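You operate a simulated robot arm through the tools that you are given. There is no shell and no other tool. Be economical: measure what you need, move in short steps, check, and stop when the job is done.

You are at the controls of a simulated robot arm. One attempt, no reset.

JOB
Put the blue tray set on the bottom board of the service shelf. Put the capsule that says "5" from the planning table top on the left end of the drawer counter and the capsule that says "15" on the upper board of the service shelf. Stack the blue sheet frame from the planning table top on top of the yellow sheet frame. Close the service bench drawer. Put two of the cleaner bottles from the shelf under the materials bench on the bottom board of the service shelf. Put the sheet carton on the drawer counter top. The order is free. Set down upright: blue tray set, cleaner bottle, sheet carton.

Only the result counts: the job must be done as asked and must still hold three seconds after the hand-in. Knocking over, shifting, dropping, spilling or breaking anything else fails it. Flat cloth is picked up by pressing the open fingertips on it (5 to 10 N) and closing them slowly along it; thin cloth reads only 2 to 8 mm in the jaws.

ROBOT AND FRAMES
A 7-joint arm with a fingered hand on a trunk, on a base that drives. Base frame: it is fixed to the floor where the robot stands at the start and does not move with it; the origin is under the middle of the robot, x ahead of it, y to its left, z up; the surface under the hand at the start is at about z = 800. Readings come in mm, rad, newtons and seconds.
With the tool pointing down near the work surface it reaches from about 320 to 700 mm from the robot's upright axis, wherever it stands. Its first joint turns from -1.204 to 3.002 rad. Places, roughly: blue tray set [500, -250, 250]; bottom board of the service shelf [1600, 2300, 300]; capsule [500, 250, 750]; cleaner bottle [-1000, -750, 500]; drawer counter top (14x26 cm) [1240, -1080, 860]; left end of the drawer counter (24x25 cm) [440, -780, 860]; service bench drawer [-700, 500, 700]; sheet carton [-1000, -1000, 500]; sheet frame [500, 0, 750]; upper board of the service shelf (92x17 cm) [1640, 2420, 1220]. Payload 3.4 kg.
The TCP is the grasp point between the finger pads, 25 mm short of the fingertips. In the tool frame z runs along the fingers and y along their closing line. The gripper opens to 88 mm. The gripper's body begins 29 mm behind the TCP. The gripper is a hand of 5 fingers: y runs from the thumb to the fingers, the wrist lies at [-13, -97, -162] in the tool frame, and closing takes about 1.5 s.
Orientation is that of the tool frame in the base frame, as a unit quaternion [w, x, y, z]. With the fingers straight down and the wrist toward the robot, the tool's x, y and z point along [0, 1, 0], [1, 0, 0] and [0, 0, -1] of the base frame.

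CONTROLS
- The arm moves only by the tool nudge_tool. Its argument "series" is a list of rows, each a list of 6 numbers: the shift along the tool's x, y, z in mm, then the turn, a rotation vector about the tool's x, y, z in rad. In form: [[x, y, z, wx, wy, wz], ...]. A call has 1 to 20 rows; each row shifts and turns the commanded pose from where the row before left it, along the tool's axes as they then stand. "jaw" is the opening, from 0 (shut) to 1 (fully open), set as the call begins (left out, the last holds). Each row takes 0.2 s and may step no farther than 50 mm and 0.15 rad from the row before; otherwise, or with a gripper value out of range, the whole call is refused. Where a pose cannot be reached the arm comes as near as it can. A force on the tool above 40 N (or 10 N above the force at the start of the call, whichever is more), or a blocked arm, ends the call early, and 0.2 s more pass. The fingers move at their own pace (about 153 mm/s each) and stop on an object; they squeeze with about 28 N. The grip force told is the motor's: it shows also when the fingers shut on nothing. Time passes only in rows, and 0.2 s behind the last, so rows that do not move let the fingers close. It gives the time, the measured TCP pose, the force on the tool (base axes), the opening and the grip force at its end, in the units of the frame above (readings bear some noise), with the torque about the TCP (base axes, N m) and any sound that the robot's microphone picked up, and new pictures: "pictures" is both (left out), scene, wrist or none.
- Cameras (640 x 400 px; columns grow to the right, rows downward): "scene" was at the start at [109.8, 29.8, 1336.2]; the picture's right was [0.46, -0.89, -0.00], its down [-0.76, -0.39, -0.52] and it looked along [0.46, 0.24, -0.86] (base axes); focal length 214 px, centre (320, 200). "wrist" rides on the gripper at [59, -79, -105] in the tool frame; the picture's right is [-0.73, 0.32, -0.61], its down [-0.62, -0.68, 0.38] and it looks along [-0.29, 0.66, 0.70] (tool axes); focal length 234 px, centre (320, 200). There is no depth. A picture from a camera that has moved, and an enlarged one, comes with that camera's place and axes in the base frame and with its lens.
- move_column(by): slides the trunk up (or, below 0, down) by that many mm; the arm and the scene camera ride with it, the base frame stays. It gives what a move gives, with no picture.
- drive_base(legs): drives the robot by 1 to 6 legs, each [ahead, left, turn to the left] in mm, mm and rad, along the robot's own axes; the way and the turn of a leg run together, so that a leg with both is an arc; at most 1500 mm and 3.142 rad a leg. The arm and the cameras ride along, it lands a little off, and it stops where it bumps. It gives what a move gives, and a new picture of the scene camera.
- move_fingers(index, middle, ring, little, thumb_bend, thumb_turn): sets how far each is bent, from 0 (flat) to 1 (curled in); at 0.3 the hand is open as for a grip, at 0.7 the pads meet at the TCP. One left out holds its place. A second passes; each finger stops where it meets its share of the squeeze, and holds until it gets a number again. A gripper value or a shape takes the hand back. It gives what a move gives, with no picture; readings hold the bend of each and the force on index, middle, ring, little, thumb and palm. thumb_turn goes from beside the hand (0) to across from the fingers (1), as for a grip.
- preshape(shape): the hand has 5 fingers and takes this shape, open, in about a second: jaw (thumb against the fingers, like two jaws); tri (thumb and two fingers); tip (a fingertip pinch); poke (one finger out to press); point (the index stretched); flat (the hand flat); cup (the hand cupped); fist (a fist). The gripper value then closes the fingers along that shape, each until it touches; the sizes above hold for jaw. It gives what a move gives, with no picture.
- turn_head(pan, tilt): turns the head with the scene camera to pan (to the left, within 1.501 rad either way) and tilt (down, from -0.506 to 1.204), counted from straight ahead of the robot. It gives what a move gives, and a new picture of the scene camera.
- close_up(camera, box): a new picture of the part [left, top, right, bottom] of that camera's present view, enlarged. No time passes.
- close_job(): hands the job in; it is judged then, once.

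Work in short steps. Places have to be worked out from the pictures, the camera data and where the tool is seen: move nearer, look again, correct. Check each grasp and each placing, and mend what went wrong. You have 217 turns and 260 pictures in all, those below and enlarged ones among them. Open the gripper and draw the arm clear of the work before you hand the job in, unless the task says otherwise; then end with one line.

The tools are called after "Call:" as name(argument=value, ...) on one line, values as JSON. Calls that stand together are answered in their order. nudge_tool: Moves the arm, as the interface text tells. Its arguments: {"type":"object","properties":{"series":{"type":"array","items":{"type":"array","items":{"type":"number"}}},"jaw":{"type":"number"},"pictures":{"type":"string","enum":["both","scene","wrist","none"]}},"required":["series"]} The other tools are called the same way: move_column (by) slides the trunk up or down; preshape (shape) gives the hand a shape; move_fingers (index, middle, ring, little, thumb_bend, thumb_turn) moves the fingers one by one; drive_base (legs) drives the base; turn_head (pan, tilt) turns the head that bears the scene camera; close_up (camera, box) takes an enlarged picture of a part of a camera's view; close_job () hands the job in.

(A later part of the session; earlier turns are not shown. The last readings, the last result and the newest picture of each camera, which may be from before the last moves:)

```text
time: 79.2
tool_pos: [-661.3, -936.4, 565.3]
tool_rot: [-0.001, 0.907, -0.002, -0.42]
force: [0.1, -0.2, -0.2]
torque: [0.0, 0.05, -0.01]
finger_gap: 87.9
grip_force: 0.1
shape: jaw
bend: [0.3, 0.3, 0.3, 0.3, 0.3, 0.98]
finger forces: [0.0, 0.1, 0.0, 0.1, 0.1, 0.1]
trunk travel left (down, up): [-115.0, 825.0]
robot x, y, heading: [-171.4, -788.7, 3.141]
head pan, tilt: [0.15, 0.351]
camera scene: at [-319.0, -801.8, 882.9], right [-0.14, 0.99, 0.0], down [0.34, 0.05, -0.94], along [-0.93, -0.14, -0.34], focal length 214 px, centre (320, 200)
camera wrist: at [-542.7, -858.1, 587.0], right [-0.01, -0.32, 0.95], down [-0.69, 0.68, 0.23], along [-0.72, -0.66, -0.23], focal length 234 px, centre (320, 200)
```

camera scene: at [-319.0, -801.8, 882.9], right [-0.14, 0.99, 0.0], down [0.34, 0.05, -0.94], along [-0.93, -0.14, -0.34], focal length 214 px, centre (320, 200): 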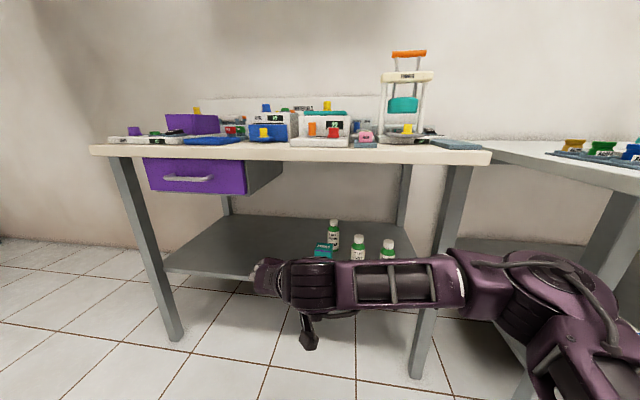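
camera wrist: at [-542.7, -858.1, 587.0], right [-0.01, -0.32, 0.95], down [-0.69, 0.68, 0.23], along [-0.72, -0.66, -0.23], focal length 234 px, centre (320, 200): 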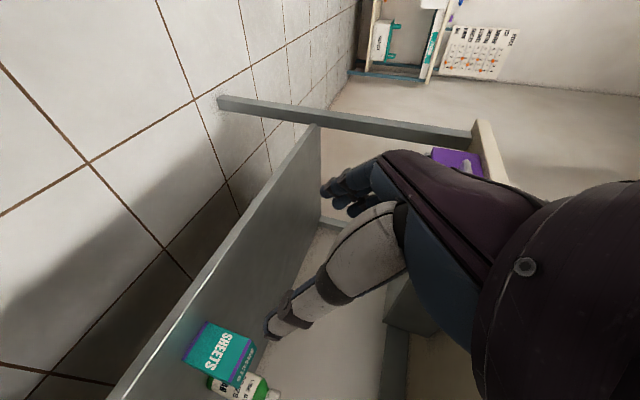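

The forearm lies sideways and would hit the bench leg. I turn the base clockwise 0.6 rad so the arm can extend straight into the opening.

Call:
drive_base(legs=[[-100, 0, 0], [0, 0, -0.6]])

Call:
turn_head(pan=0.6, tilt=0.6)

```text
time: 82.0
tool_pos: [-560.6, -638.0, 564.4]
tool_rot: [-0.125, 0.866, -0.271, -0.402]
force: [-0.2, -0.8, 0.0]
torque: [0.01, -0.02, 0.0]
finger_gap: 87.6
grip_force: 0.0
shape: jaw
bend: [0.3, 0.3, 0.3, 0.3, 0.3, 0.98]
finger forces: [0.1, 0.0, 0.0, 0.0, 0.0, 0.1]
trunk travel left (down, up): [-115.0, 825.0]
robot x, y, heading: [-76.7, -788.3, 2.534]
head pan, tilt: [0.15, 0.351]
camera scene: at [-201.0, -719.7, 882.9], right [0.44, 0.9, 0.0], down [0.31, -0.15, -0.94], along [-0.84, 0.41, -0.34], focal length 214 px, centre (320, 200)
```

scene: 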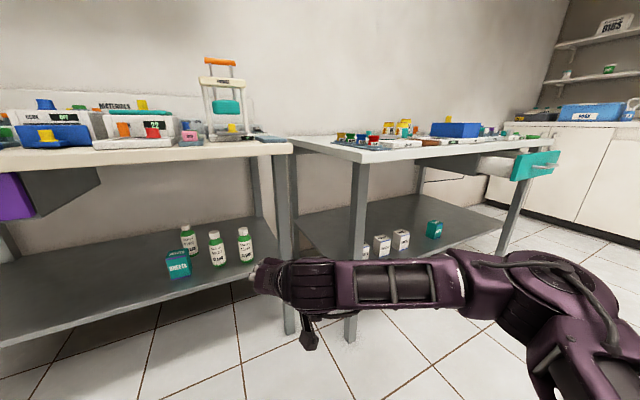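

```text
time: 82.9
tool_pos: [-560.1, -637.3, 565.3]
tool_rot: [-0.125, 0.866, -0.269, -0.402]
force: [-0.1, -0.1, 0.1]
torque: [0.02, 0.02, 0.0]
finger_gap: 87.6
grip_force: 0.1
shape: jaw
bend: [0.3, 0.3, 0.3, 0.3, 0.3, 0.98]
finger forces: [0.0, 0.0, 0.0, 0.0, 0.1, 0.1]
trunk travel left (down, up): [-115.0, 825.0]
robot x, y, heading: [-76.2, -790.8, 2.536]
head pan, tilt: [0.6, 0.6]
camera scene: at [-205.8, -760.1, 860.2], right [0.01, 1.0, 0.0], down [0.56, 0.0, -0.83], along [-0.83, 0.01, -0.56], focal length 214 px, centre (320, 200)
```

scene: 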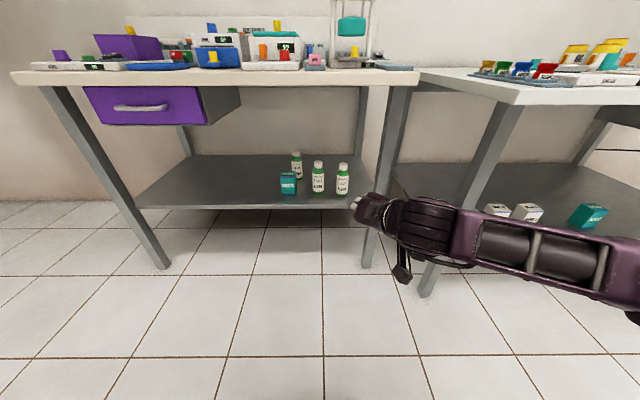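

I zoom at the items for dimensions and yaw.

Call:
close_up(camera="scene", box=[250, 140, 370, 220])

```text
5.00 times, centred on (310, 180) of scene
camera zoom: at [-205.8, -760.1, 860.2], right [0.01, 1.0, 0.0], down [0.56, 0.0, -0.83], along [-0.83, 0.01, -0.56], focal length 1072 px, centre (370, 300)
```

zoom: 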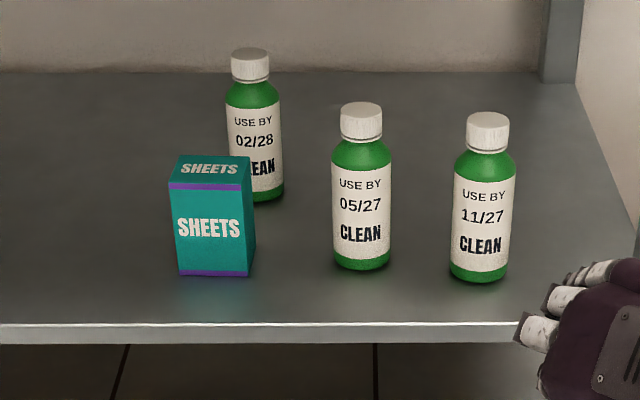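

Carton centre ≈(−1006, −885), 60 mm wide, top ≈449; shelf z≈365; bottle 2 ≈(−1008, −759). I rotate the hand back to point along −x.

Call:
nudge_tool(series=[[0, 0, 0, -0.0918, 0, -0.0773], [0, 0, 0, -0.0918, 0, -0.0773], [0, 0, 0, -0.0918, 0, -0.0773], [0, 0, 0, -0.0918, 0, -0.0773], [0, 0, 0, -0.0918, 0, -0.0773], [0, 0, 0, 0, 0, 0]], pictures="scene")

```text
time: 84.3
tool_pos: [-559.6, -638.7, 565.9]
tool_rot: [0.0, 0.907, -0.002, -0.422]
force: [-0.1, -0.3, -0.2]
torque: [-0.01, -0.04, -0.01]
finger_gap: 87.7
grip_force: 0.1
shape: jaw
bend: [0.3, 0.3, 0.3, 0.3, 0.3, 0.98]
finger forces: [0.0, 0.0, 0.0, 0.0, 0.0, 0.0]
trunk travel left (down, up): [-115.0, 825.0]
robot x, y, heading: [-76.3, -785.8, 2.535]
head pan, tilt: [0.6, 0.6]
camera scene: at [-205.8, -760.2, 860.2], right [0.01, 1.0, 0.0], down [0.56, 0.0, -0.83], along [-0.83, 0.01, -0.56], focal length 214 px, centre (320, 200)
```

scene: 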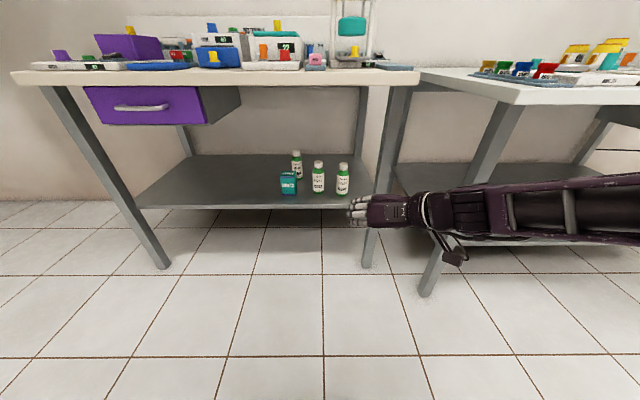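

Forearm is still bent to the right; I extend forward to straighten it and check.

Call:
nudge_tool(series=[[-23, -6, 27, 0, 0, 0], [-23, -6, 27, 0, 0, 0], [-23, -6, 27, 0, 0, 0], [-23, -6, 27, 0, 0, 0], [0, 0, 0, 0, 0, 0]], pictures="scene")

```text
time: 85.5
tool_pos: [-702.8, -608.9, 562.4]
tool_rot: [-0.001, 0.907, -0.001, -0.42]
force: [0.2, 0.3, 0.5]
torque: [-0.01, 0.03, 0.0]
finger_gap: 87.7
grip_force: 0.1
shape: jaw
bend: [0.3, 0.3, 0.3, 0.3, 0.3, 0.98]
finger forces: [0.0, 0.0, 0.1, 0.0, 0.1, 0.1]
trunk travel left (down, up): [-115.0, 825.0]
robot x, y, heading: [-75.4, -789.7, 2.538]
head pan, tilt: [0.6, 0.6]
camera scene: at [-205.9, -760.2, 860.2], right [0.01, 1.0, 0.0], down [0.57, 0.0, -0.82], along [-0.82, 0.01, -0.57], focal length 214 px, centre (320, 200)
```

scene: 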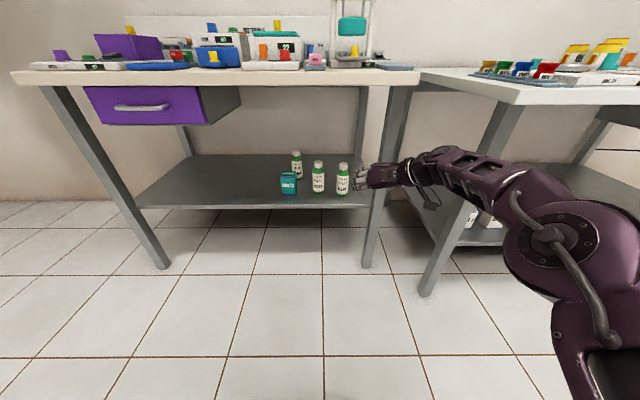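

The arm now reaches in obliquely; the geometry for the carton clears the legs. I drive sideways so the hand comes in front of the carton.

Call:
drive_base(legs=[[16, 347, 0]])

Call:
nudge_tool(series=[[0, 0, 0, 0, 0, 0]], pictures="wrist")

```text
time: 87.7
tool_pos: [-907.5, -867.0, 563.9]
tool_rot: [-0.003, 0.907, -0.006, -0.421]
force: [0.3, 0.3, 0.1]
torque: [0.02, 0.04, 0.0]
finger_gap: 87.8
grip_force: 0.0
shape: jaw
bend: [0.3, 0.3, 0.3, 0.3, 0.3, 0.98]
finger forces: [0.1, 0.0, 0.1, 0.0, 0.1, 0.0]
trunk travel left (down, up): [-115.0, 825.0]
robot x, y, heading: [-282.0, -1049.3, 2.53]
head pan, tilt: [0.6, 0.6]
camera scene: at [-411.0, -1022.8, 860.2], right [0.02, 1.0, 0.0], down [0.56, -0.01, -0.83], along [-0.82, 0.01, -0.56], focal length 214 px, centre (320, 200)
```

scene: 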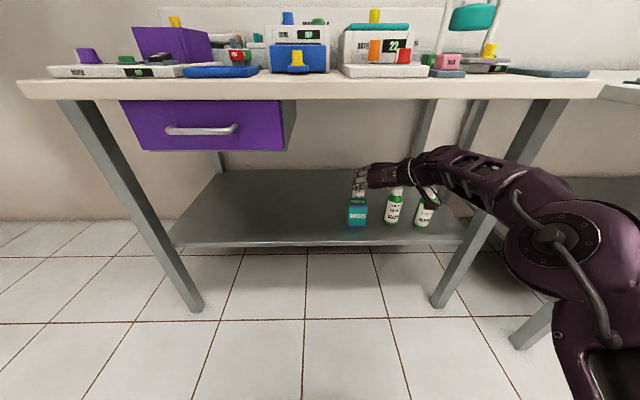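

```text
time: 88.1
tool_pos: [-907.8, -867.2, 563.1]
tool_rot: [-0.003, 0.907, -0.006, -0.422]
force: [0.0, -0.2, 0.0]
torque: [0.04, 0.0, -0.03]
finger_gap: 87.9
grip_force: 0.1
shape: jaw
bend: [0.3, 0.3, 0.3, 0.3, 0.3, 0.98]
finger forces: [0.0, 0.1, 0.1, 0.0, 0.0, 0.0]
trunk travel left (down, up): [-115.0, 825.0]
robot x, y, heading: [-280.8, -1053.3, 2.526]
head pan, tilt: [0.6, 0.6]
camera wrist: at [-787.4, -788.6, 586.6], right [-0.01, -0.32, 0.95], down [-0.69, 0.69, 0.23], along [-0.73, -0.65, -0.23], focal length 234 px, centre (320, 200)
```

wrist: 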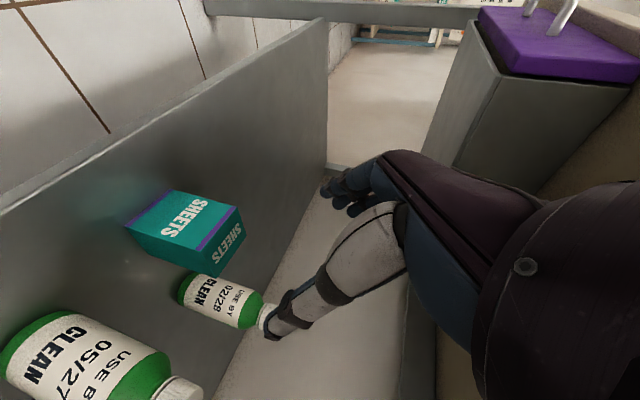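

I zoom to re-measure the carton from this new viewpoint.

Call:
close_up(camera="scene", box=[320, 150, 460, 250])

Call:
close_up(camera="wrist", box=[100, 160, 340, 340])

```text
4.00 times, centred on (390, 200) of scene
camera zoom: at [-411.0, -1022.8, 860.2], right [0.02, 1.0, 0.0], down [0.56, -0.01, -0.83], along [-0.82, 0.01, -0.56], focal length 858 px, centre (40, 200)
```

zoom: 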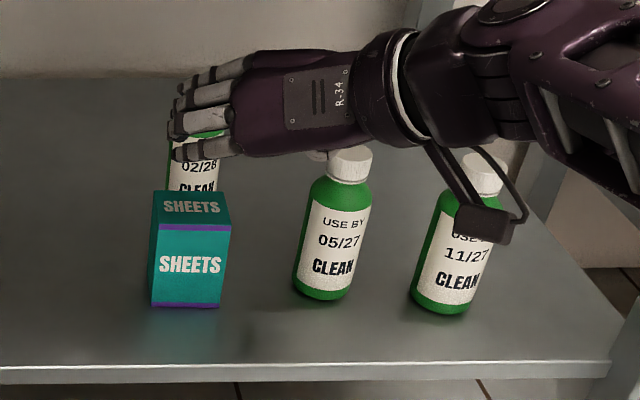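

```text
2.22 times, centred on (220, 250) of wrist
camera zoom: at [-787.4, -788.6, 586.6], right [-0.01, -0.32, 0.95], down [-0.69, 0.69, 0.23], along [-0.73, -0.65, -0.23], focal length 520 px, centre (542, 89)
```

zoom: 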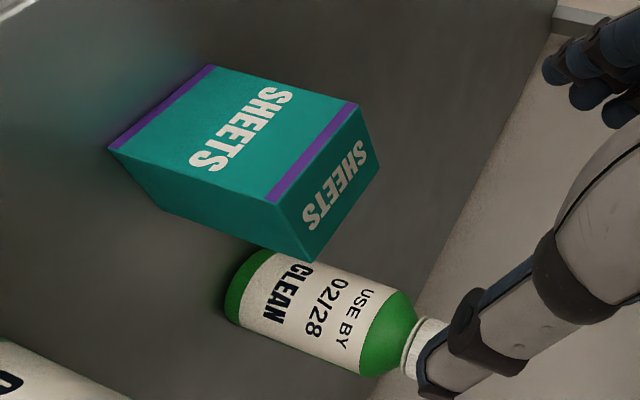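

Carton is at centre (−1006, −890), top 442, shelf 360. I align to the pre-grasp point and check before advancing.

Call:
nudge_tool(series=[[15, 8, 12, 0, 0, 0], [15, 8, 12, 0, 0, 0], [14, 7, 12, 0, 0, 0], [0, 0, 25, 0, 0, 0], [0, 0, 25, 0, 0, 0], [0, 0, 0, 0, 0, 0]])

Call:
close_up(camera="scene", box=[320, 150, 460, 250])

```text
time: 89.5
tool_pos: [-927.4, -891.6, 482.7]
tool_rot: [-0.003, 0.907, -0.006, -0.422]
force: [-0.6, -0.1, 0.5]
torque: [0.02, 0.0, -0.01]
finger_gap: 87.9
grip_force: 0.1
shape: jaw
bend: [0.3, 0.3, 0.3, 0.3, 0.3, 0.98]
finger forces: [0.0, 0.0, 0.0, 0.0, 0.0, 0.0]
out of reach, approached as far as the arm can: row 5
trunk travel left (down, up): [-115.0, 825.0]
robot x, y, heading: [-280.7, -1054.5, 2.528]
head pan, tilt: [0.6, 0.6]
camera scene: at [-411.0, -1022.8, 860.2], right [0.02, 1.0, 0.0], down [0.56, -0.01, -0.83], along [-0.82, 0.01, -0.56], focal length 214 px, centre (320, 200)
camera wrist: at [-807.7, -813.0, 505.7], right [-0.01, -0.32, 0.95], down [-0.69, 0.69, 0.23], along [-0.73, -0.65, -0.23], focal length 234 px, centre (320, 200)
```

scene: 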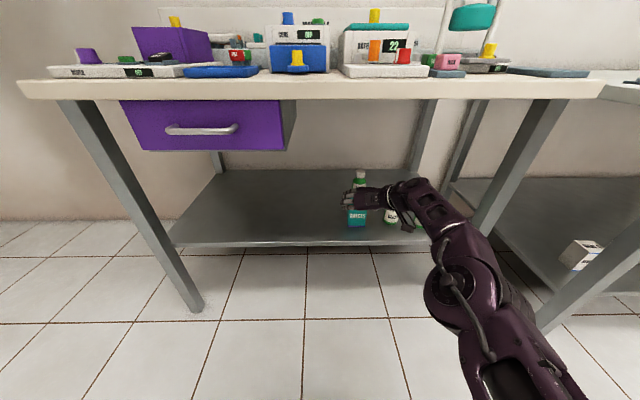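
wrist: 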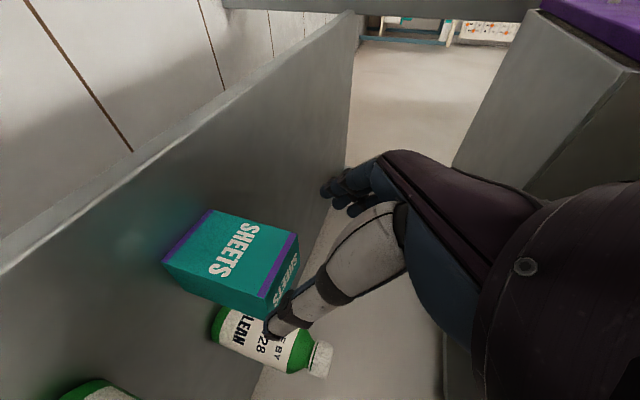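

```text
4.00 times, centred on (390, 200) of scene
camera zoom: at [-411.0, -1022.8, 860.2], right [0.02, 1.0, 0.0], down [0.56, -0.01, -0.83], along [-0.82, 0.01, -0.56], focal length 858 px, centre (40, 200)
```

zoom: 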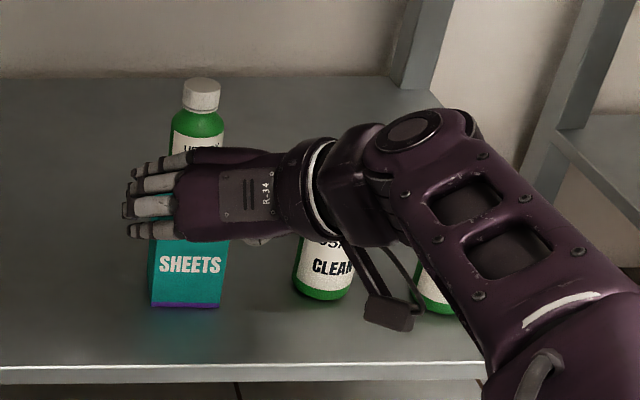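

Reach limit; I move the base the remaining 77 mm toward the carton and then lower with the trunk, the fingers straddling it.

Call:
drive_base(legs=[[64, 44, 0]])

Call:
nudge_tool(series=[[0, 0, 0, 0, 0, 0]], pictures="wrist")

Call:
close_up(camera="scene", box=[300, 150, 480, 280])

```text
time: 90.6
tool_pos: [-1005.9, -889.2, 484.0]
tool_rot: [-0.003, 0.907, -0.008, -0.422]
force: [1.1, 0.2, -0.2]
torque: [-0.01, -0.01, 0.02]
finger_gap: 87.9
grip_force: 0.1
shape: jaw
bend: [0.3, 0.3, 0.3, 0.3, 0.3, 0.98]
finger forces: [0.0, 0.0, 0.0, 0.0, 0.1, 0.0]
trunk travel left (down, up): [-115.0, 825.0]
robot x, y, heading: [-358.9, -1050.2, 2.529]
head pan, tilt: [0.6, 0.6]
camera scene: at [-489.3, -1022.4, 860.2], right [0.02, 1.0, 0.0], down [0.56, -0.01, -0.83], along [-0.82, 0.01, -0.56], focal length 214 px, centre (320, 200)
```

scene: 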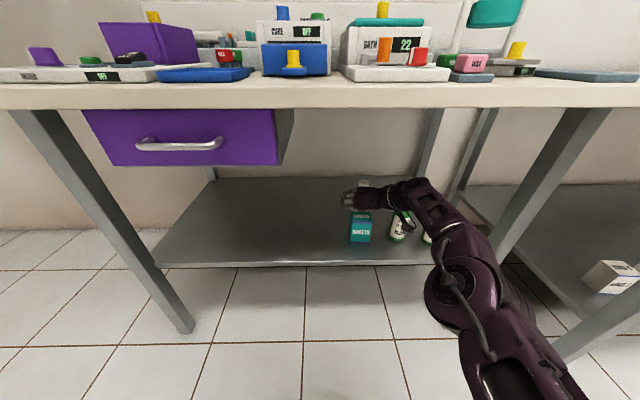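

```text
time: 91.0
tool_pos: [-1004.3, -888.6, 482.7]
tool_rot: [-0.004, 0.907, -0.008, -0.421]
force: [0.1, -0.2, -0.2]
torque: [0.0, -0.02, 0.0]
finger_gap: 87.7
grip_force: 0.1
shape: jaw
bend: [0.3, 0.3, 0.3, 0.3, 0.3, 0.98]
finger forces: [0.0, 0.1, 0.1, 0.0, 0.1, 0.1]
trunk travel left (down, up): [-115.0, 825.0]
robot x, y, heading: [-360.8, -1053.6, 2.525]
head pan, tilt: [0.6, 0.6]
camera wrist: at [-885.6, -811.5, 505.9], right [-0.01, -0.32, 0.95], down [-0.68, 0.69, 0.23], along [-0.73, -0.64, -0.23], focal length 234 px, centre (320, 200)
```

wrist: 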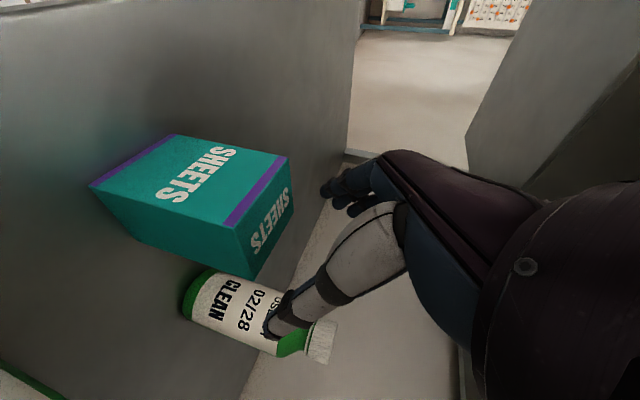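

```text
3.08 times, centred on (390, 215) of scene
camera zoom: at [-489.3, -1022.4, 860.2], right [0.02, 1.0, 0.0], down [0.56, -0.01, -0.83], along [-0.82, 0.01, -0.56], focal length 660 px, centre (105, 154)
```

zoom: 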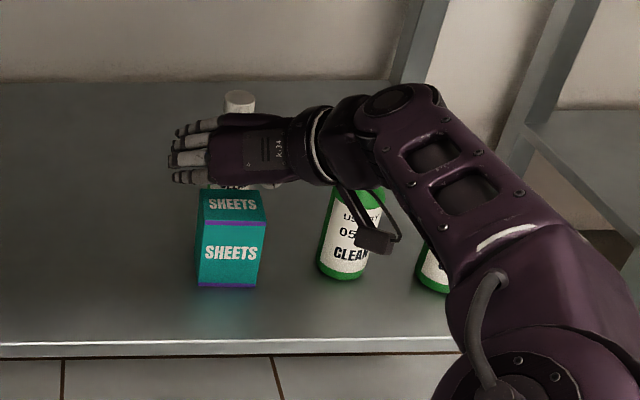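

Aligned above the carton. Lowering with the trunk by 60 mm.

Call:
move_column(by=-60)

Call:
nudge_tool(series=[[0, 1, 0, 0, 0, 0]])

Call:
close_up(camera="scene", box=[320, 150, 460, 250])

```text
time: 91.9
tool_pos: [-1007.7, -888.0, 438.5]
tool_rot: [-0.003, 0.902, -0.012, -0.432]
force: [5.8, -2.2, 22.5]
torque: [0.42, -0.47, -0.16]
finger_gap: 87.9
grip_force: 0.0
shape: jaw
bend: [0.29, 0.3, 0.3, 0.3, 0.3, 1.0]
finger forces: [7.6, 0.0, 0.0, 0.0, 15.4, 0.0]
trunk travel left (down, up): [-56.0, 884.0]
robot x, y, heading: [-360.2, -1057.1, 2.523]
head pan, tilt: [0.6, 0.6]
stopped: the force on the tool passed its limit at 44 N (the readings are from after the stop); the commanded pose is now the measured one
```

```text
time: 92.3
tool_pos: [-1006.5, -888.3, 437.2]
tool_rot: [-0.004, 0.902, -0.011, -0.431]
force: [3.9, 0.5, 28.0]
torque: [0.38, -0.69, -0.11]
finger_gap: 88.3
grip_force: 0.2
shape: jaw
bend: [0.29, 0.3, 0.3, 0.3, 0.3, 1.0]
finger forces: [8.2, 0.1, 0.1, 0.0, 19.4, 0.0]
trunk travel left (down, up): [-56.0, 884.0]
robot x, y, heading: [-358.0, -1050.3, 2.529]
head pan, tilt: [0.6, 0.6]
camera scene: at [-485.9, -1023.2, 802.4], right [0.02, 1.0, 0.0], down [0.56, -0.01, -0.83], along [-0.83, 0.02, -0.56], focal length 214 px, centre (320, 200)
camera wrist: at [-885.6, -812.4, 457.3], right [0.01, -0.32, 0.95], down [-0.67, 0.7, 0.24], along [-0.74, -0.64, -0.21], focal length 234 px, centre (320, 200)
```

scene: 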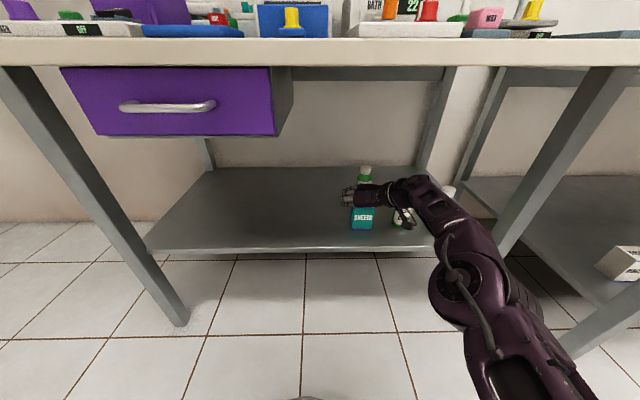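
wrist: 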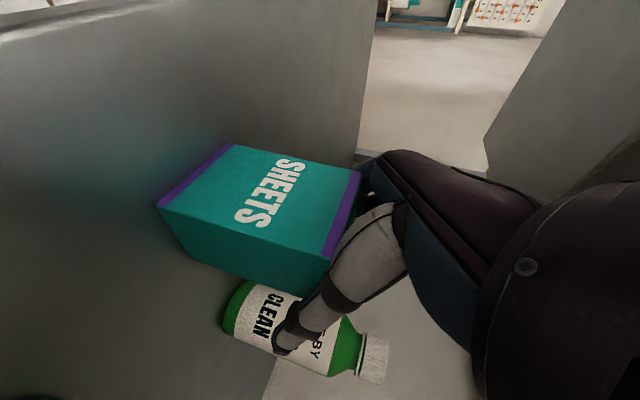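

```text
4.00 times, centred on (390, 200) of scene
camera zoom: at [-485.9, -1023.2, 802.4], right [0.02, 1.0, 0.0], down [0.56, -0.01, -0.83], along [-0.83, 0.02, -0.56], focal length 858 px, centre (40, 200)
```

zoom: 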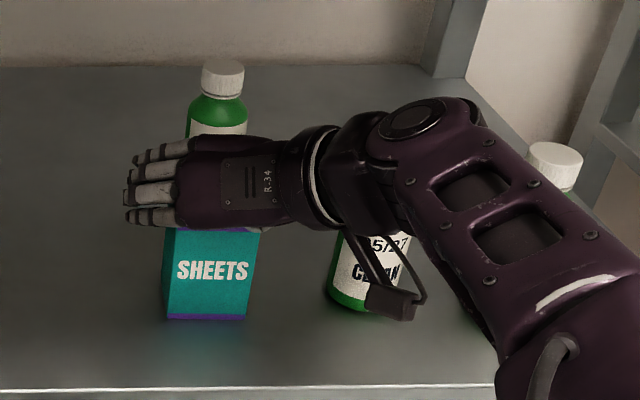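

Hand's web met the carton's top front edge (upward force on thumb and index). I back off 4 mm and slide 15 mm down-back along the tool's x so the grip sits lower on the faces.

Call:
nudge_tool(series=[[0, 0, -6, 0, 0, 0], [8, 2, 0, 0, 0, 0], [7, 0, 0, 0, 0, 0], [0, 0, 0, 0, 0, 0]], pictures="wrist")

```text
time: 93.1
tool_pos: [-996.6, -888.4, 437.4]
tool_rot: [-0.006, 0.9, -0.016, -0.436]
force: [-0.2, 0.6, 24.7]
torque: [0.51, -0.59, 0.01]
finger_gap: 87.8
grip_force: 0.0
shape: jaw
bend: [0.29, 0.3, 0.3, 0.3, 0.3, 1.0]
finger forces: [8.2, 0.0, 0.0, 0.1, 20.3, 0.0]
trunk travel left (down, up): [-56.0, 884.0]
robot x, y, heading: [-362.6, -1053.7, 2.525]
head pan, tilt: [0.6, 0.6]
stopped in row 3: the force on the tool passed its limit at 42 N (the readings are from after the stop); the commanded pose is now the measured one
camera wrist: at [-874.5, -813.5, 455.8], right [0.02, -0.32, 0.95], down [-0.66, 0.7, 0.25], along [-0.75, -0.63, -0.2], focal length 234 px, centre (320, 200)
```

wrist: 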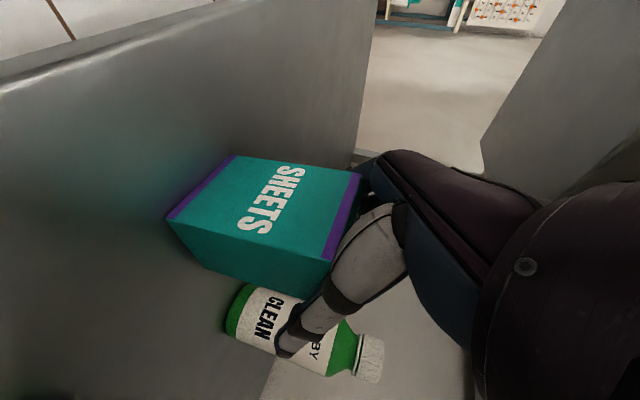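

The hand's web rests on the carton top, so a flatter approach is better. I raise, back off, and pitch the hand closer to horizontal.

Call:
move_column(by=40)

Call:
drive_base(legs=[[-105, -73, 0]])

Call:
nudge_tool(series=[[0, 0, 0, 0, -0.145, 0], [0, 0, 0, 0, -0.145, 0], [0, 0, 0, 0, -0.12, 0], [0, 0, 0, 0, 0, 0]])

```text
time: 93.9
tool_pos: [-995.8, -889.8, 471.4]
tool_rot: [-0.003, 0.902, -0.014, -0.431]
force: [0.2, 0.1, -0.3]
torque: [0.02, -0.02, 0.04]
finger_gap: 88.1
grip_force: 0.0
shape: jaw
bend: [0.3, 0.3, 0.3, 0.3, 0.3, 0.98]
finger forces: [0.0, 0.1, 0.1, 0.0, 0.1, 0.0]
trunk travel left (down, up): [-96.0, 844.0]
robot x, y, heading: [-361.9, -1055.4, 2.519]
head pan, tilt: [0.6, 0.6]
```

```text
time: 95.2
tool_pos: [-867.7, -885.1, 471.2]
tool_rot: [-0.005, 0.902, -0.015, -0.432]
force: [1.0, 0.1, -0.4]
torque: [-0.01, -0.03, 0.01]
finger_gap: 88.0
grip_force: 0.1
shape: jaw
bend: [0.3, 0.3, 0.3, 0.3, 0.3, 0.98]
finger forces: [0.0, 0.0, 0.0, 0.1, 0.1, 0.1]
trunk travel left (down, up): [-96.0, 844.0]
robot x, y, heading: [-233.6, -1049.8, 2.52]
head pan, tilt: [0.6, 0.6]
camera scene: at [-361.7, -1019.3, 841.6], right [0.02, 1.0, 0.0], down [0.56, -0.01, -0.83], along [-0.82, 0.02, -0.56], focal length 214 px, centre (320, 200)
```

scene: 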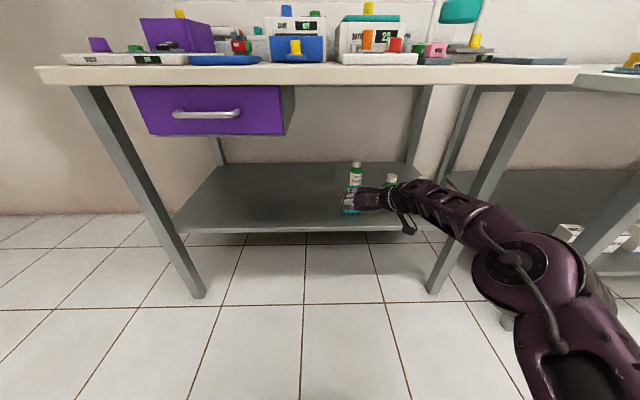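

```text
time: 96.2
tool_pos: [-878.6, -885.2, 481.1]
tool_rot: [-0.008, 0.815, -0.014, -0.579]
force: [0.4, -0.2, 0.3]
torque: [0.02, -0.01, 0.01]
finger_gap: 87.9
grip_force: 0.0
shape: jaw
bend: [0.3, 0.3, 0.3, 0.3, 0.3, 0.98]
finger forces: [0.0, 0.1, 0.0, 0.0, 0.1, 0.0]
out of reach, approached as far as the arm can: row 3
trunk travel left (down, up): [-96.0, 844.0]
robot x, y, heading: [-232.7, -1050.1, 2.517]
head pan, tilt: [0.6, 0.6]
camera scene: at [-361.7, -1019.3, 841.6], right [0.02, 1.0, 0.0], down [0.56, -0.01, -0.83], along [-0.82, 0.02, -0.56], focal length 214 px, centre (320, 200)
camera wrist: at [-757.1, -809.6, 459.2], right [0.32, -0.33, 0.89], down [-0.55, 0.7, 0.46], along [-0.77, -0.63, 0.05], focal length 234 px, centre (320, 200)
```

scene: 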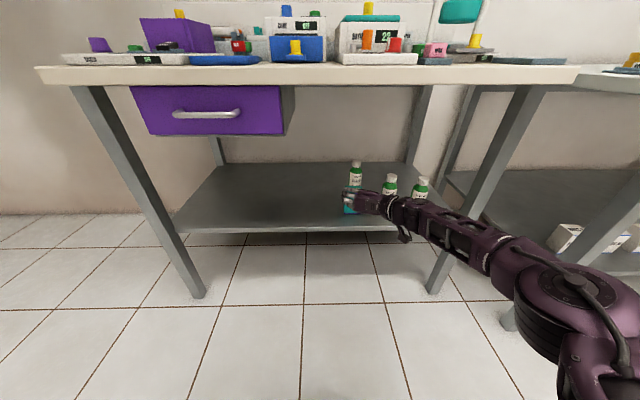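
wrist: 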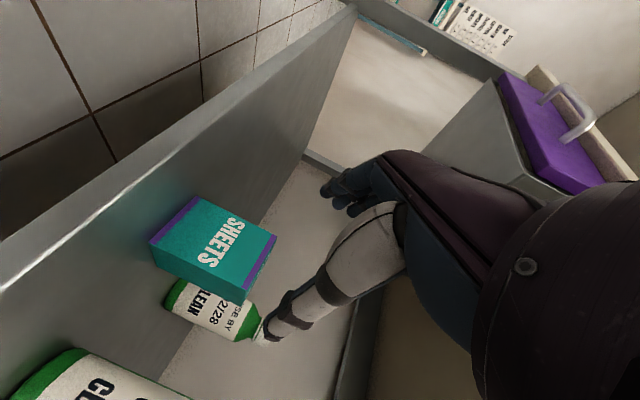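

Pitch is now ~71° from vertical. I lower 62 mm with the trunk, then drive straight in 111 mm.

Call:
move_column(by=-62)

Call:
drive_base(legs=[[55, 46, 0]])

Call:
nudge_tool(series=[[0, 0, 0, 0, 0, 0]], pictures="wrist")

Call:
close_up(camera="scene", box=[300, 150, 480, 270])

```text
time: 97.2
tool_pos: [-879.4, -886.0, 418.3]
tool_rot: [-0.007, 0.816, -0.014, -0.578]
force: [-0.1, -0.1, 0.2]
torque: [0.01, 0.04, -0.03]
finger_gap: 87.9
grip_force: 0.1
shape: jaw
bend: [0.3, 0.3, 0.3, 0.3, 0.3, 0.98]
finger forces: [0.0, 0.0, 0.1, 0.0, 0.1, 0.0]
trunk travel left (down, up): [-34.0, 906.0]
robot x, y, heading: [-231.0, -1047.3, 2.52]
head pan, tilt: [0.6, 0.6]
```

```text
time: 98.2
tool_pos: [-950.8, -890.9, 419.0]
tool_rot: [-0.008, 0.816, -0.014, -0.578]
force: [0.7, 0.1, 0.9]
torque: [-0.01, -0.01, 0.0]
finger_gap: 87.8
grip_force: 0.1
shape: jaw
bend: [0.3, 0.3, 0.3, 0.3, 0.3, 0.98]
finger forces: [0.1, 0.0, 0.0, 0.0, 0.0, 0.1]
trunk travel left (down, up): [-34.0, 906.0]
robot x, y, heading: [-306.1, -1058.5, 2.523]
head pan, tilt: [0.6, 0.6]
camera scene: at [-434.3, -1025.4, 779.6], right [0.02, 1.0, 0.0], down [0.56, -0.01, -0.83], along [-0.82, 0.02, -0.56], focal length 214 px, centre (320, 200)
```

scene: 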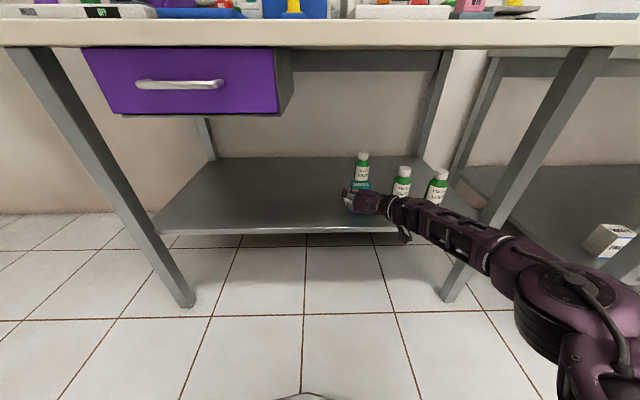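

```text
time: 98.6
tool_pos: [-951.5, -891.0, 417.8]
tool_rot: [-0.008, 0.816, -0.014, -0.578]
force: [0.5, 0.6, 0.1]
torque: [0.0, 0.01, -0.01]
finger_gap: 87.9
grip_force: 0.1
shape: jaw
bend: [0.3, 0.3, 0.3, 0.3, 0.3, 0.98]
finger forces: [0.1, 0.1, 0.0, 0.0, 0.1, 0.0]
trunk travel left (down, up): [-34.0, 906.0]
robot x, y, heading: [-304.0, -1056.1, 2.522]
head pan, tilt: [0.6, 0.6]
camera wrist: at [-829.5, -815.4, 397.3], right [0.32, -0.33, 0.89], down [-0.55, 0.7, 0.46], along [-0.77, -0.63, 0.05], focal length 234 px, centre (320, 200)
```

wrist: 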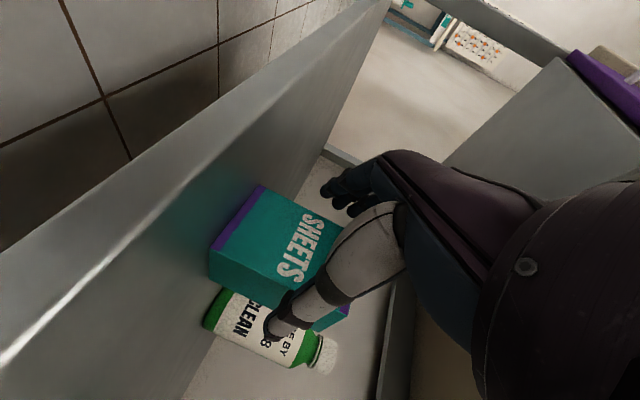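

```text
3.33 times, centred on (390, 210) of scene
camera zoom: at [-434.3, -1025.4, 779.6], right [0.02, 1.0, 0.0], down [0.56, -0.01, -0.83], along [-0.82, 0.02, -0.56], focal length 715 px, centre (87, 167)
```

zoom: 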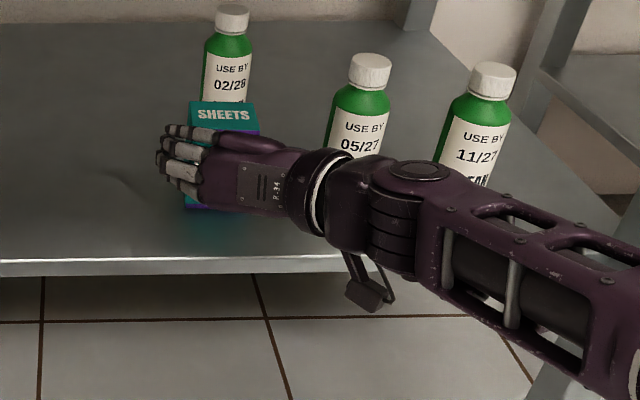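

Aligned laterally. Driving in the last ~38 mm.

Call:
drive_base(legs=[[31, 21, 0]])

Call:
nudge_tool(series=[[0, 0, 0, 0, 0, 0]], pictures="wrist")

```text
time: 99.5
tool_pos: [-988.4, -890.7, 419.6]
tool_rot: [-0.007, 0.816, -0.014, -0.578]
force: [-0.5, -0.6, 0.0]
torque: [-0.02, 0.01, -0.02]
finger_gap: 88.0
grip_force: 0.2
shape: jaw
bend: [0.3, 0.3, 0.3, 0.3, 0.3, 0.98]
finger forces: [0.0, 0.1, 0.0, 0.1, 0.1, 0.1]
trunk travel left (down, up): [-34.0, 906.0]
robot x, y, heading: [-340.3, -1054.0, 2.52]
head pan, tilt: [0.6, 0.6]
camera scene: at [-471.9, -1024.9, 779.6], right [0.02, 1.0, 0.0], down [0.56, -0.01, -0.83], along [-0.82, 0.02, -0.56], focal length 214 px, centre (320, 200)
```

scene: 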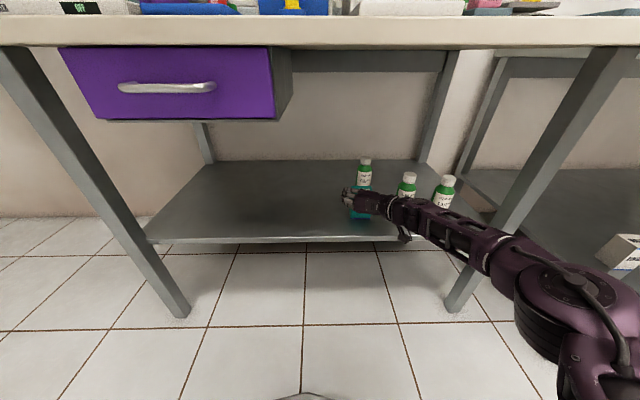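

```text
time: 99.9
tool_pos: [-987.0, -889.4, 418.7]
tool_rot: [-0.008, 0.816, -0.014, -0.578]
force: [-0.2, -0.9, 0.1]
torque: [0.04, 0.0, -0.03]
finger_gap: 88.1
grip_force: 0.0
shape: jaw
bend: [0.3, 0.3, 0.3, 0.3, 0.3, 0.98]
finger forces: [0.0, 0.1, 0.0, 0.1, 0.0, 0.0]
trunk travel left (down, up): [-34.0, 906.0]
robot x, y, heading: [-341.0, -1053.7, 2.513]
head pan, tilt: [0.6, 0.6]
camera wrist: at [-867.4, -815.5, 397.3], right [0.32, -0.33, 0.89], down [-0.55, 0.7, 0.46], along [-0.77, -0.63, 0.05], focal length 234 px, centre (320, 200)
```

wrist: 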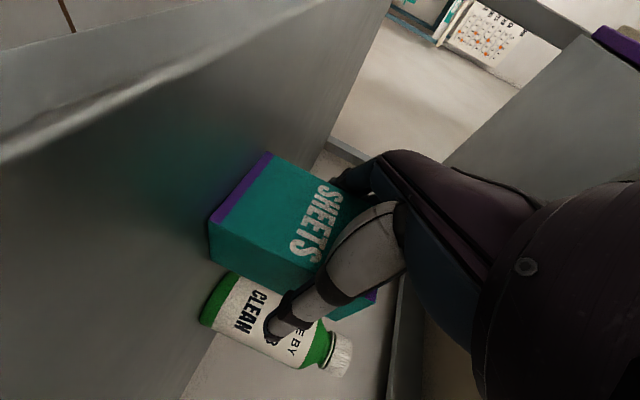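

Carton lies between thumb and fingers. Closing, then a slight lift via trunk.

Call:
nudge_tool(series=[[0, 0, 0, 0, 0, 0], [0, 0, 0, 0, 0, 0], [0, 0, 0, 0, 0, 0], [0, 0, 0, 0, 0, 0], [0, 0, 0, 0, 0, 0], [0, 0, 0, 0, 0, 0], [0, 0, 0, 0, 0, 0], [0, 0, 0, 0, 0, 0]], jaw=0, pictures="wrist")

Call:
move_column(by=40)

Call:
close_up(camera="scene", box=[300, 150, 480, 270])

```text
time: 101.7
tool_pos: [-988.5, -890.2, 418.9]
tool_rot: [-0.007, 0.816, -0.014, -0.578]
force: [-0.5, 1.6, 0.7]
torque: [0.14, 0.02, 0.0]
finger_gap: 54.0
grip_force: 28.0
shape: jaw
bend: [0.29, 0.4, 0.37, 0.44, 0.64, 1.0]
finger forces: [13.1, 7.3, 3.3, 1.7, 26.0, 0.0]
trunk travel left (down, up): [-34.0, 906.0]
robot x, y, heading: [-343.1, -1054.0, 2.517]
head pan, tilt: [0.6, 0.6]
camera wrist: at [-867.4, -815.5, 397.3], right [0.32, -0.33, 0.89], down [-0.55, 0.7, 0.46], along [-0.77, -0.63, 0.05], focal length 234 px, centre (320, 200)
```

wrist: 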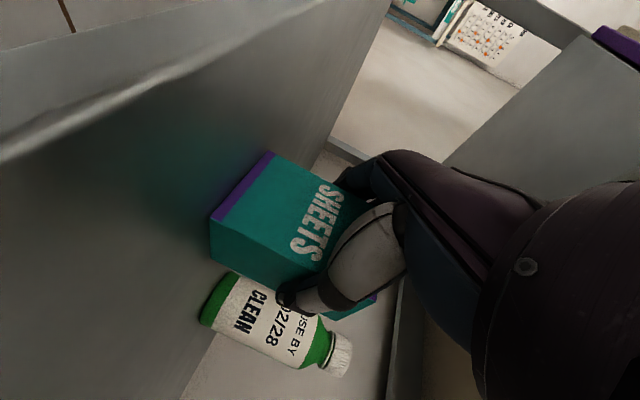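

```text
time: 102.5
tool_pos: [-988.4, -890.8, 459.0]
tool_rot: [-0.007, 0.816, -0.013, -0.579]
force: [-0.4, -0.4, -0.7]
torque: [-0.01, -0.03, -0.01]
finger_gap: 53.7
grip_force: 27.8
shape: jaw
bend: [0.29, 0.4, 0.38, 0.44, 0.64, 0.98]
finger forces: [14.3, 7.2, 3.2, 1.4, 26.2, 0.1]
trunk travel left (down, up): [-74.0, 866.0]
robot x, y, heading: [-344.7, -1056.5, 2.524]
head pan, tilt: [0.6, 0.6]
```

```text
3.33 times, centred on (390, 210) of scene
camera zoom: at [-472.1, -1024.9, 819.6], right [0.02, 1.0, 0.0], down [0.56, -0.01, -0.82], along [-0.82, 0.02, -0.57], focal length 715 px, centre (87, 167)
```

zoom: 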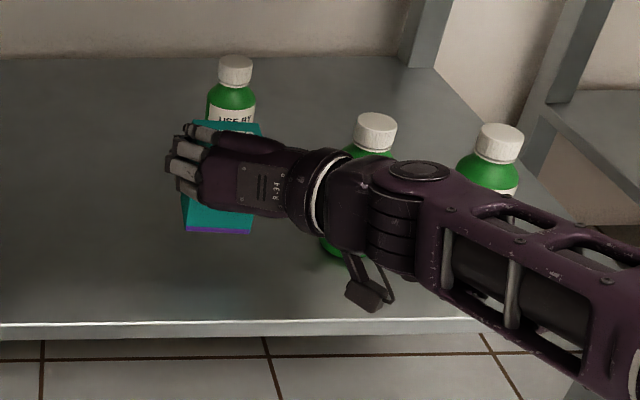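

Carton is lifted. I withdraw straight back out from under the bench, then raise.

Call:
drive_base(legs=[[-205, -147, 0]])

Call:
move_column(by=350)

Call:
nudge_tool(series=[[40, -20, -10, 0, 0, 0], [20, -20, -40, 0, 0, 0], [10, -20, -40, 0, 0, 0], [0, 0, 0, 0, 0, 0]])

```text
time: 104.4
tool_pos: [-734.0, -897.7, 459.4]
tool_rot: [-0.006, 0.816, -0.011, -0.577]
force: [0.4, 1.3, -1.1]
torque: [0.01, 0.02, 0.02]
finger_gap: 53.6
grip_force: 28.3
shape: jaw
bend: [0.29, 0.4, 0.38, 0.44, 0.64, 0.98]
finger forces: [14.3, 7.2, 3.2, 1.4, 26.0, 0.0]
trunk travel left (down, up): [-74.0, 866.0]
robot x, y, heading: [-87.5, -1058.4, 2.528]
head pan, tilt: [0.6, 0.6]
camera scene: at [-217.4, -1028.2, 819.5], right [0.01, 1.0, 0.0], down [0.57, -0.01, -0.82], along [-0.82, 0.01, -0.57], focal length 214 px, centre (320, 200)
```

scene: 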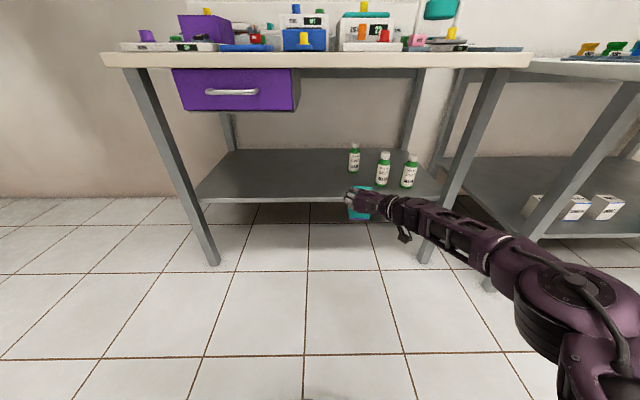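

```text
time: 107.8
tool_pos: [-734.7, -896.9, 807.7]
tool_rot: [-0.006, 0.816, -0.012, -0.578]
force: [0.5, 0.7, -1.6]
torque: [0.01, -0.05, -0.01]
finger_gap: 53.5
grip_force: 28.1
shape: jaw
bend: [0.29, 0.4, 0.38, 0.44, 0.64, 0.98]
finger forces: [14.3, 7.1, 3.2, 1.4, 26.1, 0.1]
trunk travel left (down, up): [-424.0, 516.0]
robot x, y, heading: [-89.3, -1056.7, 2.526]
head pan, tilt: [0.6, 0.6]
```

```text
time: 108.8
tool_pos: [-678.8, -841.3, 835.9]
tool_rot: [-0.006, 0.822, -0.012, -0.57]
force: [0.3, 0.4, -1.3]
torque: [-0.05, 0.02, -0.05]
finger_gap: 53.5
grip_force: 27.6
shape: jaw
bend: [0.29, 0.4, 0.38, 0.43, 0.64, 0.98]
finger forces: [14.2, 7.1, 3.2, 1.4, 26.1, 0.0]
out of reach, approached as far as the arm can: row 1, 2, 3
trunk travel left (down, up): [-424.0, 516.0]
robot x, y, heading: [-91.4, -1055.7, 2.527]
head pan, tilt: [0.6, 0.6]
camera scene: at [-217.7, -1028.4, 1169.5], right [0.01, 1.0, 0.0], down [0.57, -0.01, -0.82], along [-0.82, 0.01, -0.57], focal length 214 px, centre (320, 200)
camera wrist: at [-557.8, -765.2, 817.2], right [0.31, -0.33, 0.89], down [-0.56, 0.7, 0.45], along [-0.77, -0.64, 0.03], focal length 234 px, centre (320, 200)
```

scene: 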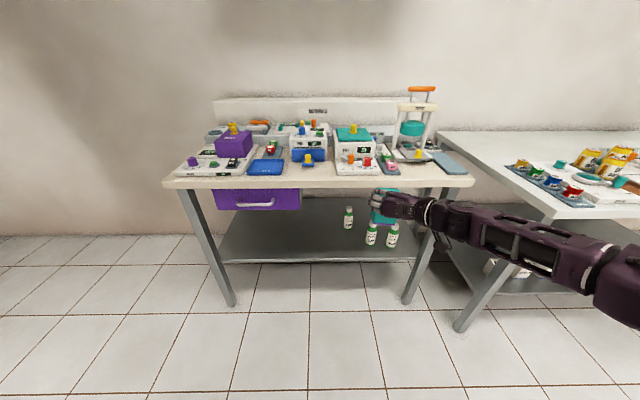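
wrist: 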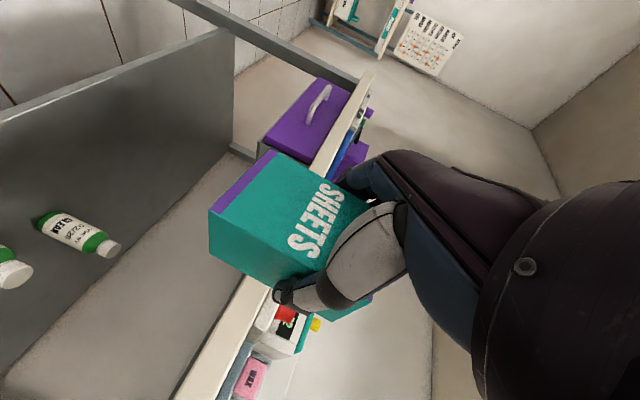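

I raise the trunk further and look toward the south side for the drive route.

Call:
move_column(by=250)

Call:
turn_head(pan=1.5, tilt=0.5)

```text
time: 111.4
tool_pos: [-679.1, -842.3, 1085.9]
tool_rot: [-0.005, 0.821, -0.012, -0.571]
force: [0.1, 0.1, -0.3]
torque: [-0.02, 0.01, -0.02]
finger_gap: 53.8
grip_force: 27.6
shape: jaw
bend: [0.29, 0.4, 0.38, 0.43, 0.64, 0.98]
finger forces: [14.2, 7.1, 3.2, 1.3, 26.1, 0.1]
trunk travel left (down, up): [-674.0, 266.0]
robot x, y, heading: [-86.5, -1057.1, 2.525]
head pan, tilt: [0.6, 0.6]
```

```text
time: 112.6
tool_pos: [-679.4, -841.1, 1086.8]
tool_rot: [-0.006, 0.821, -0.012, -0.571]
force: [0.1, 0.5, -0.2]
torque: [0.01, -0.02, 0.01]
finger_gap: 53.7
grip_force: 28.0
shape: jaw
bend: [0.29, 0.4, 0.38, 0.43, 0.64, 0.98]
finger forces: [14.3, 7.0, 3.2, 1.4, 26.1, 0.0]
trunk travel left (down, up): [-674.0, 266.0]
robot x, y, heading: [-87.9, -1052.9, 2.532]
head pan, tilt: [1.499, 0.499]
camera scene: at [-186.8, -1099.7, 1428.6], right [-0.77, 0.63, 0.0], down [0.3, 0.37, -0.88], along [-0.56, -0.68, -0.48], focal length 214 px, centre (320, 200)
```

scene: 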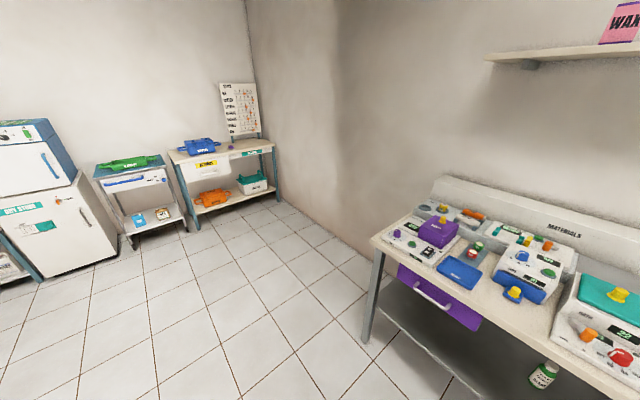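

South floor is free. I drive south 750 mm, then turn to face +y.

Call:
drive_base(legs=[[-433, 613, 0], [0, 0, -0.955]])

Call:
turn_head(pan=-1.0, tilt=0.6)

```text
time: 119.1
tool_pos: [-275.0, -1218.3, 1086.9]
tool_rot: [-0.255, 0.733, -0.37, -0.511]
force: [0.4, -0.4, -0.9]
torque: [-0.03, 0.01, -0.01]
finger_gap: 53.4
grip_force: 27.6
shape: jaw
bend: [0.29, 0.4, 0.38, 0.43, 0.64, 0.98]
finger forces: [14.2, 7.0, 3.2, 1.4, 25.9, 0.0]
trunk travel left (down, up): [-674.0, 266.0]
robot x, y, heading: [-79.6, -1819.4, 1.622]
head pan, tilt: [1.499, 0.499]
camera scene: at [-172.9, -1766.0, 1428.7], right [0.02, 1.0, 0.0], down [0.48, -0.01, -0.88], along [-0.88, 0.02, -0.48], focal length 214 px, centre (320, 200)
```

scene: 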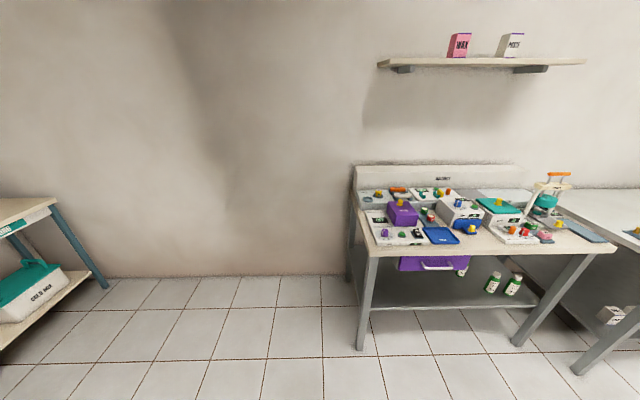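

```text
time: 121.3
tool_pos: [-274.0, -1217.8, 1087.0]
tool_rot: [-0.254, 0.733, -0.37, -0.511]
force: [-0.4, 0.3, -0.7]
torque: [0.0, 0.03, -0.01]
finger_gap: 53.7
grip_force: 27.4
shape: jaw
bend: [0.29, 0.4, 0.38, 0.43, 0.64, 0.98]
finger forces: [14.3, 6.9, 3.2, 1.4, 26.0, 0.0]
trunk travel left (down, up): [-674.0, 266.0]
robot x, y, heading: [-76.4, -1815.5, 1.618]
head pan, tilt: [-1.0, 0.6]
camera scene: at [-10.2, -1716.4, 1419.5], right [0.58, -0.81, 0.0], down [-0.46, -0.33, -0.83], along [0.67, 0.48, -0.57], focal length 214 px, centre (320, 200)
```

scene: 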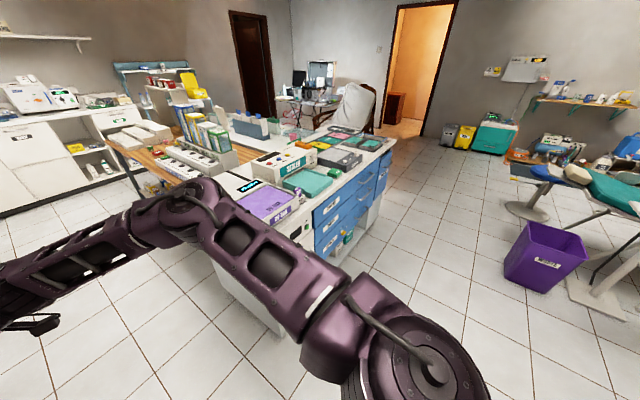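

I see the drawer counter with blue drawers. Zoom on its top.

Call:
close_up(camera="scene", box=[230, 110, 410, 260])

```text
2.67 times, centred on (320, 185) of scene
camera zoom: at [-10.2, -1716.4, 1419.5], right [0.58, -0.81, 0.0], down [-0.46, -0.33, -0.83], along [0.67, 0.48, -0.57], focal length 572 px, centre (320, 240)
```

zoom: 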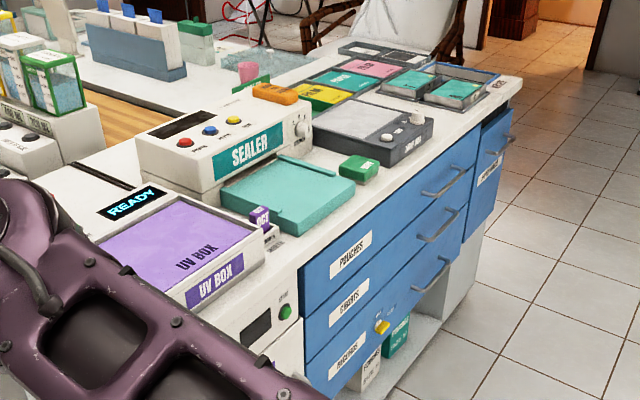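

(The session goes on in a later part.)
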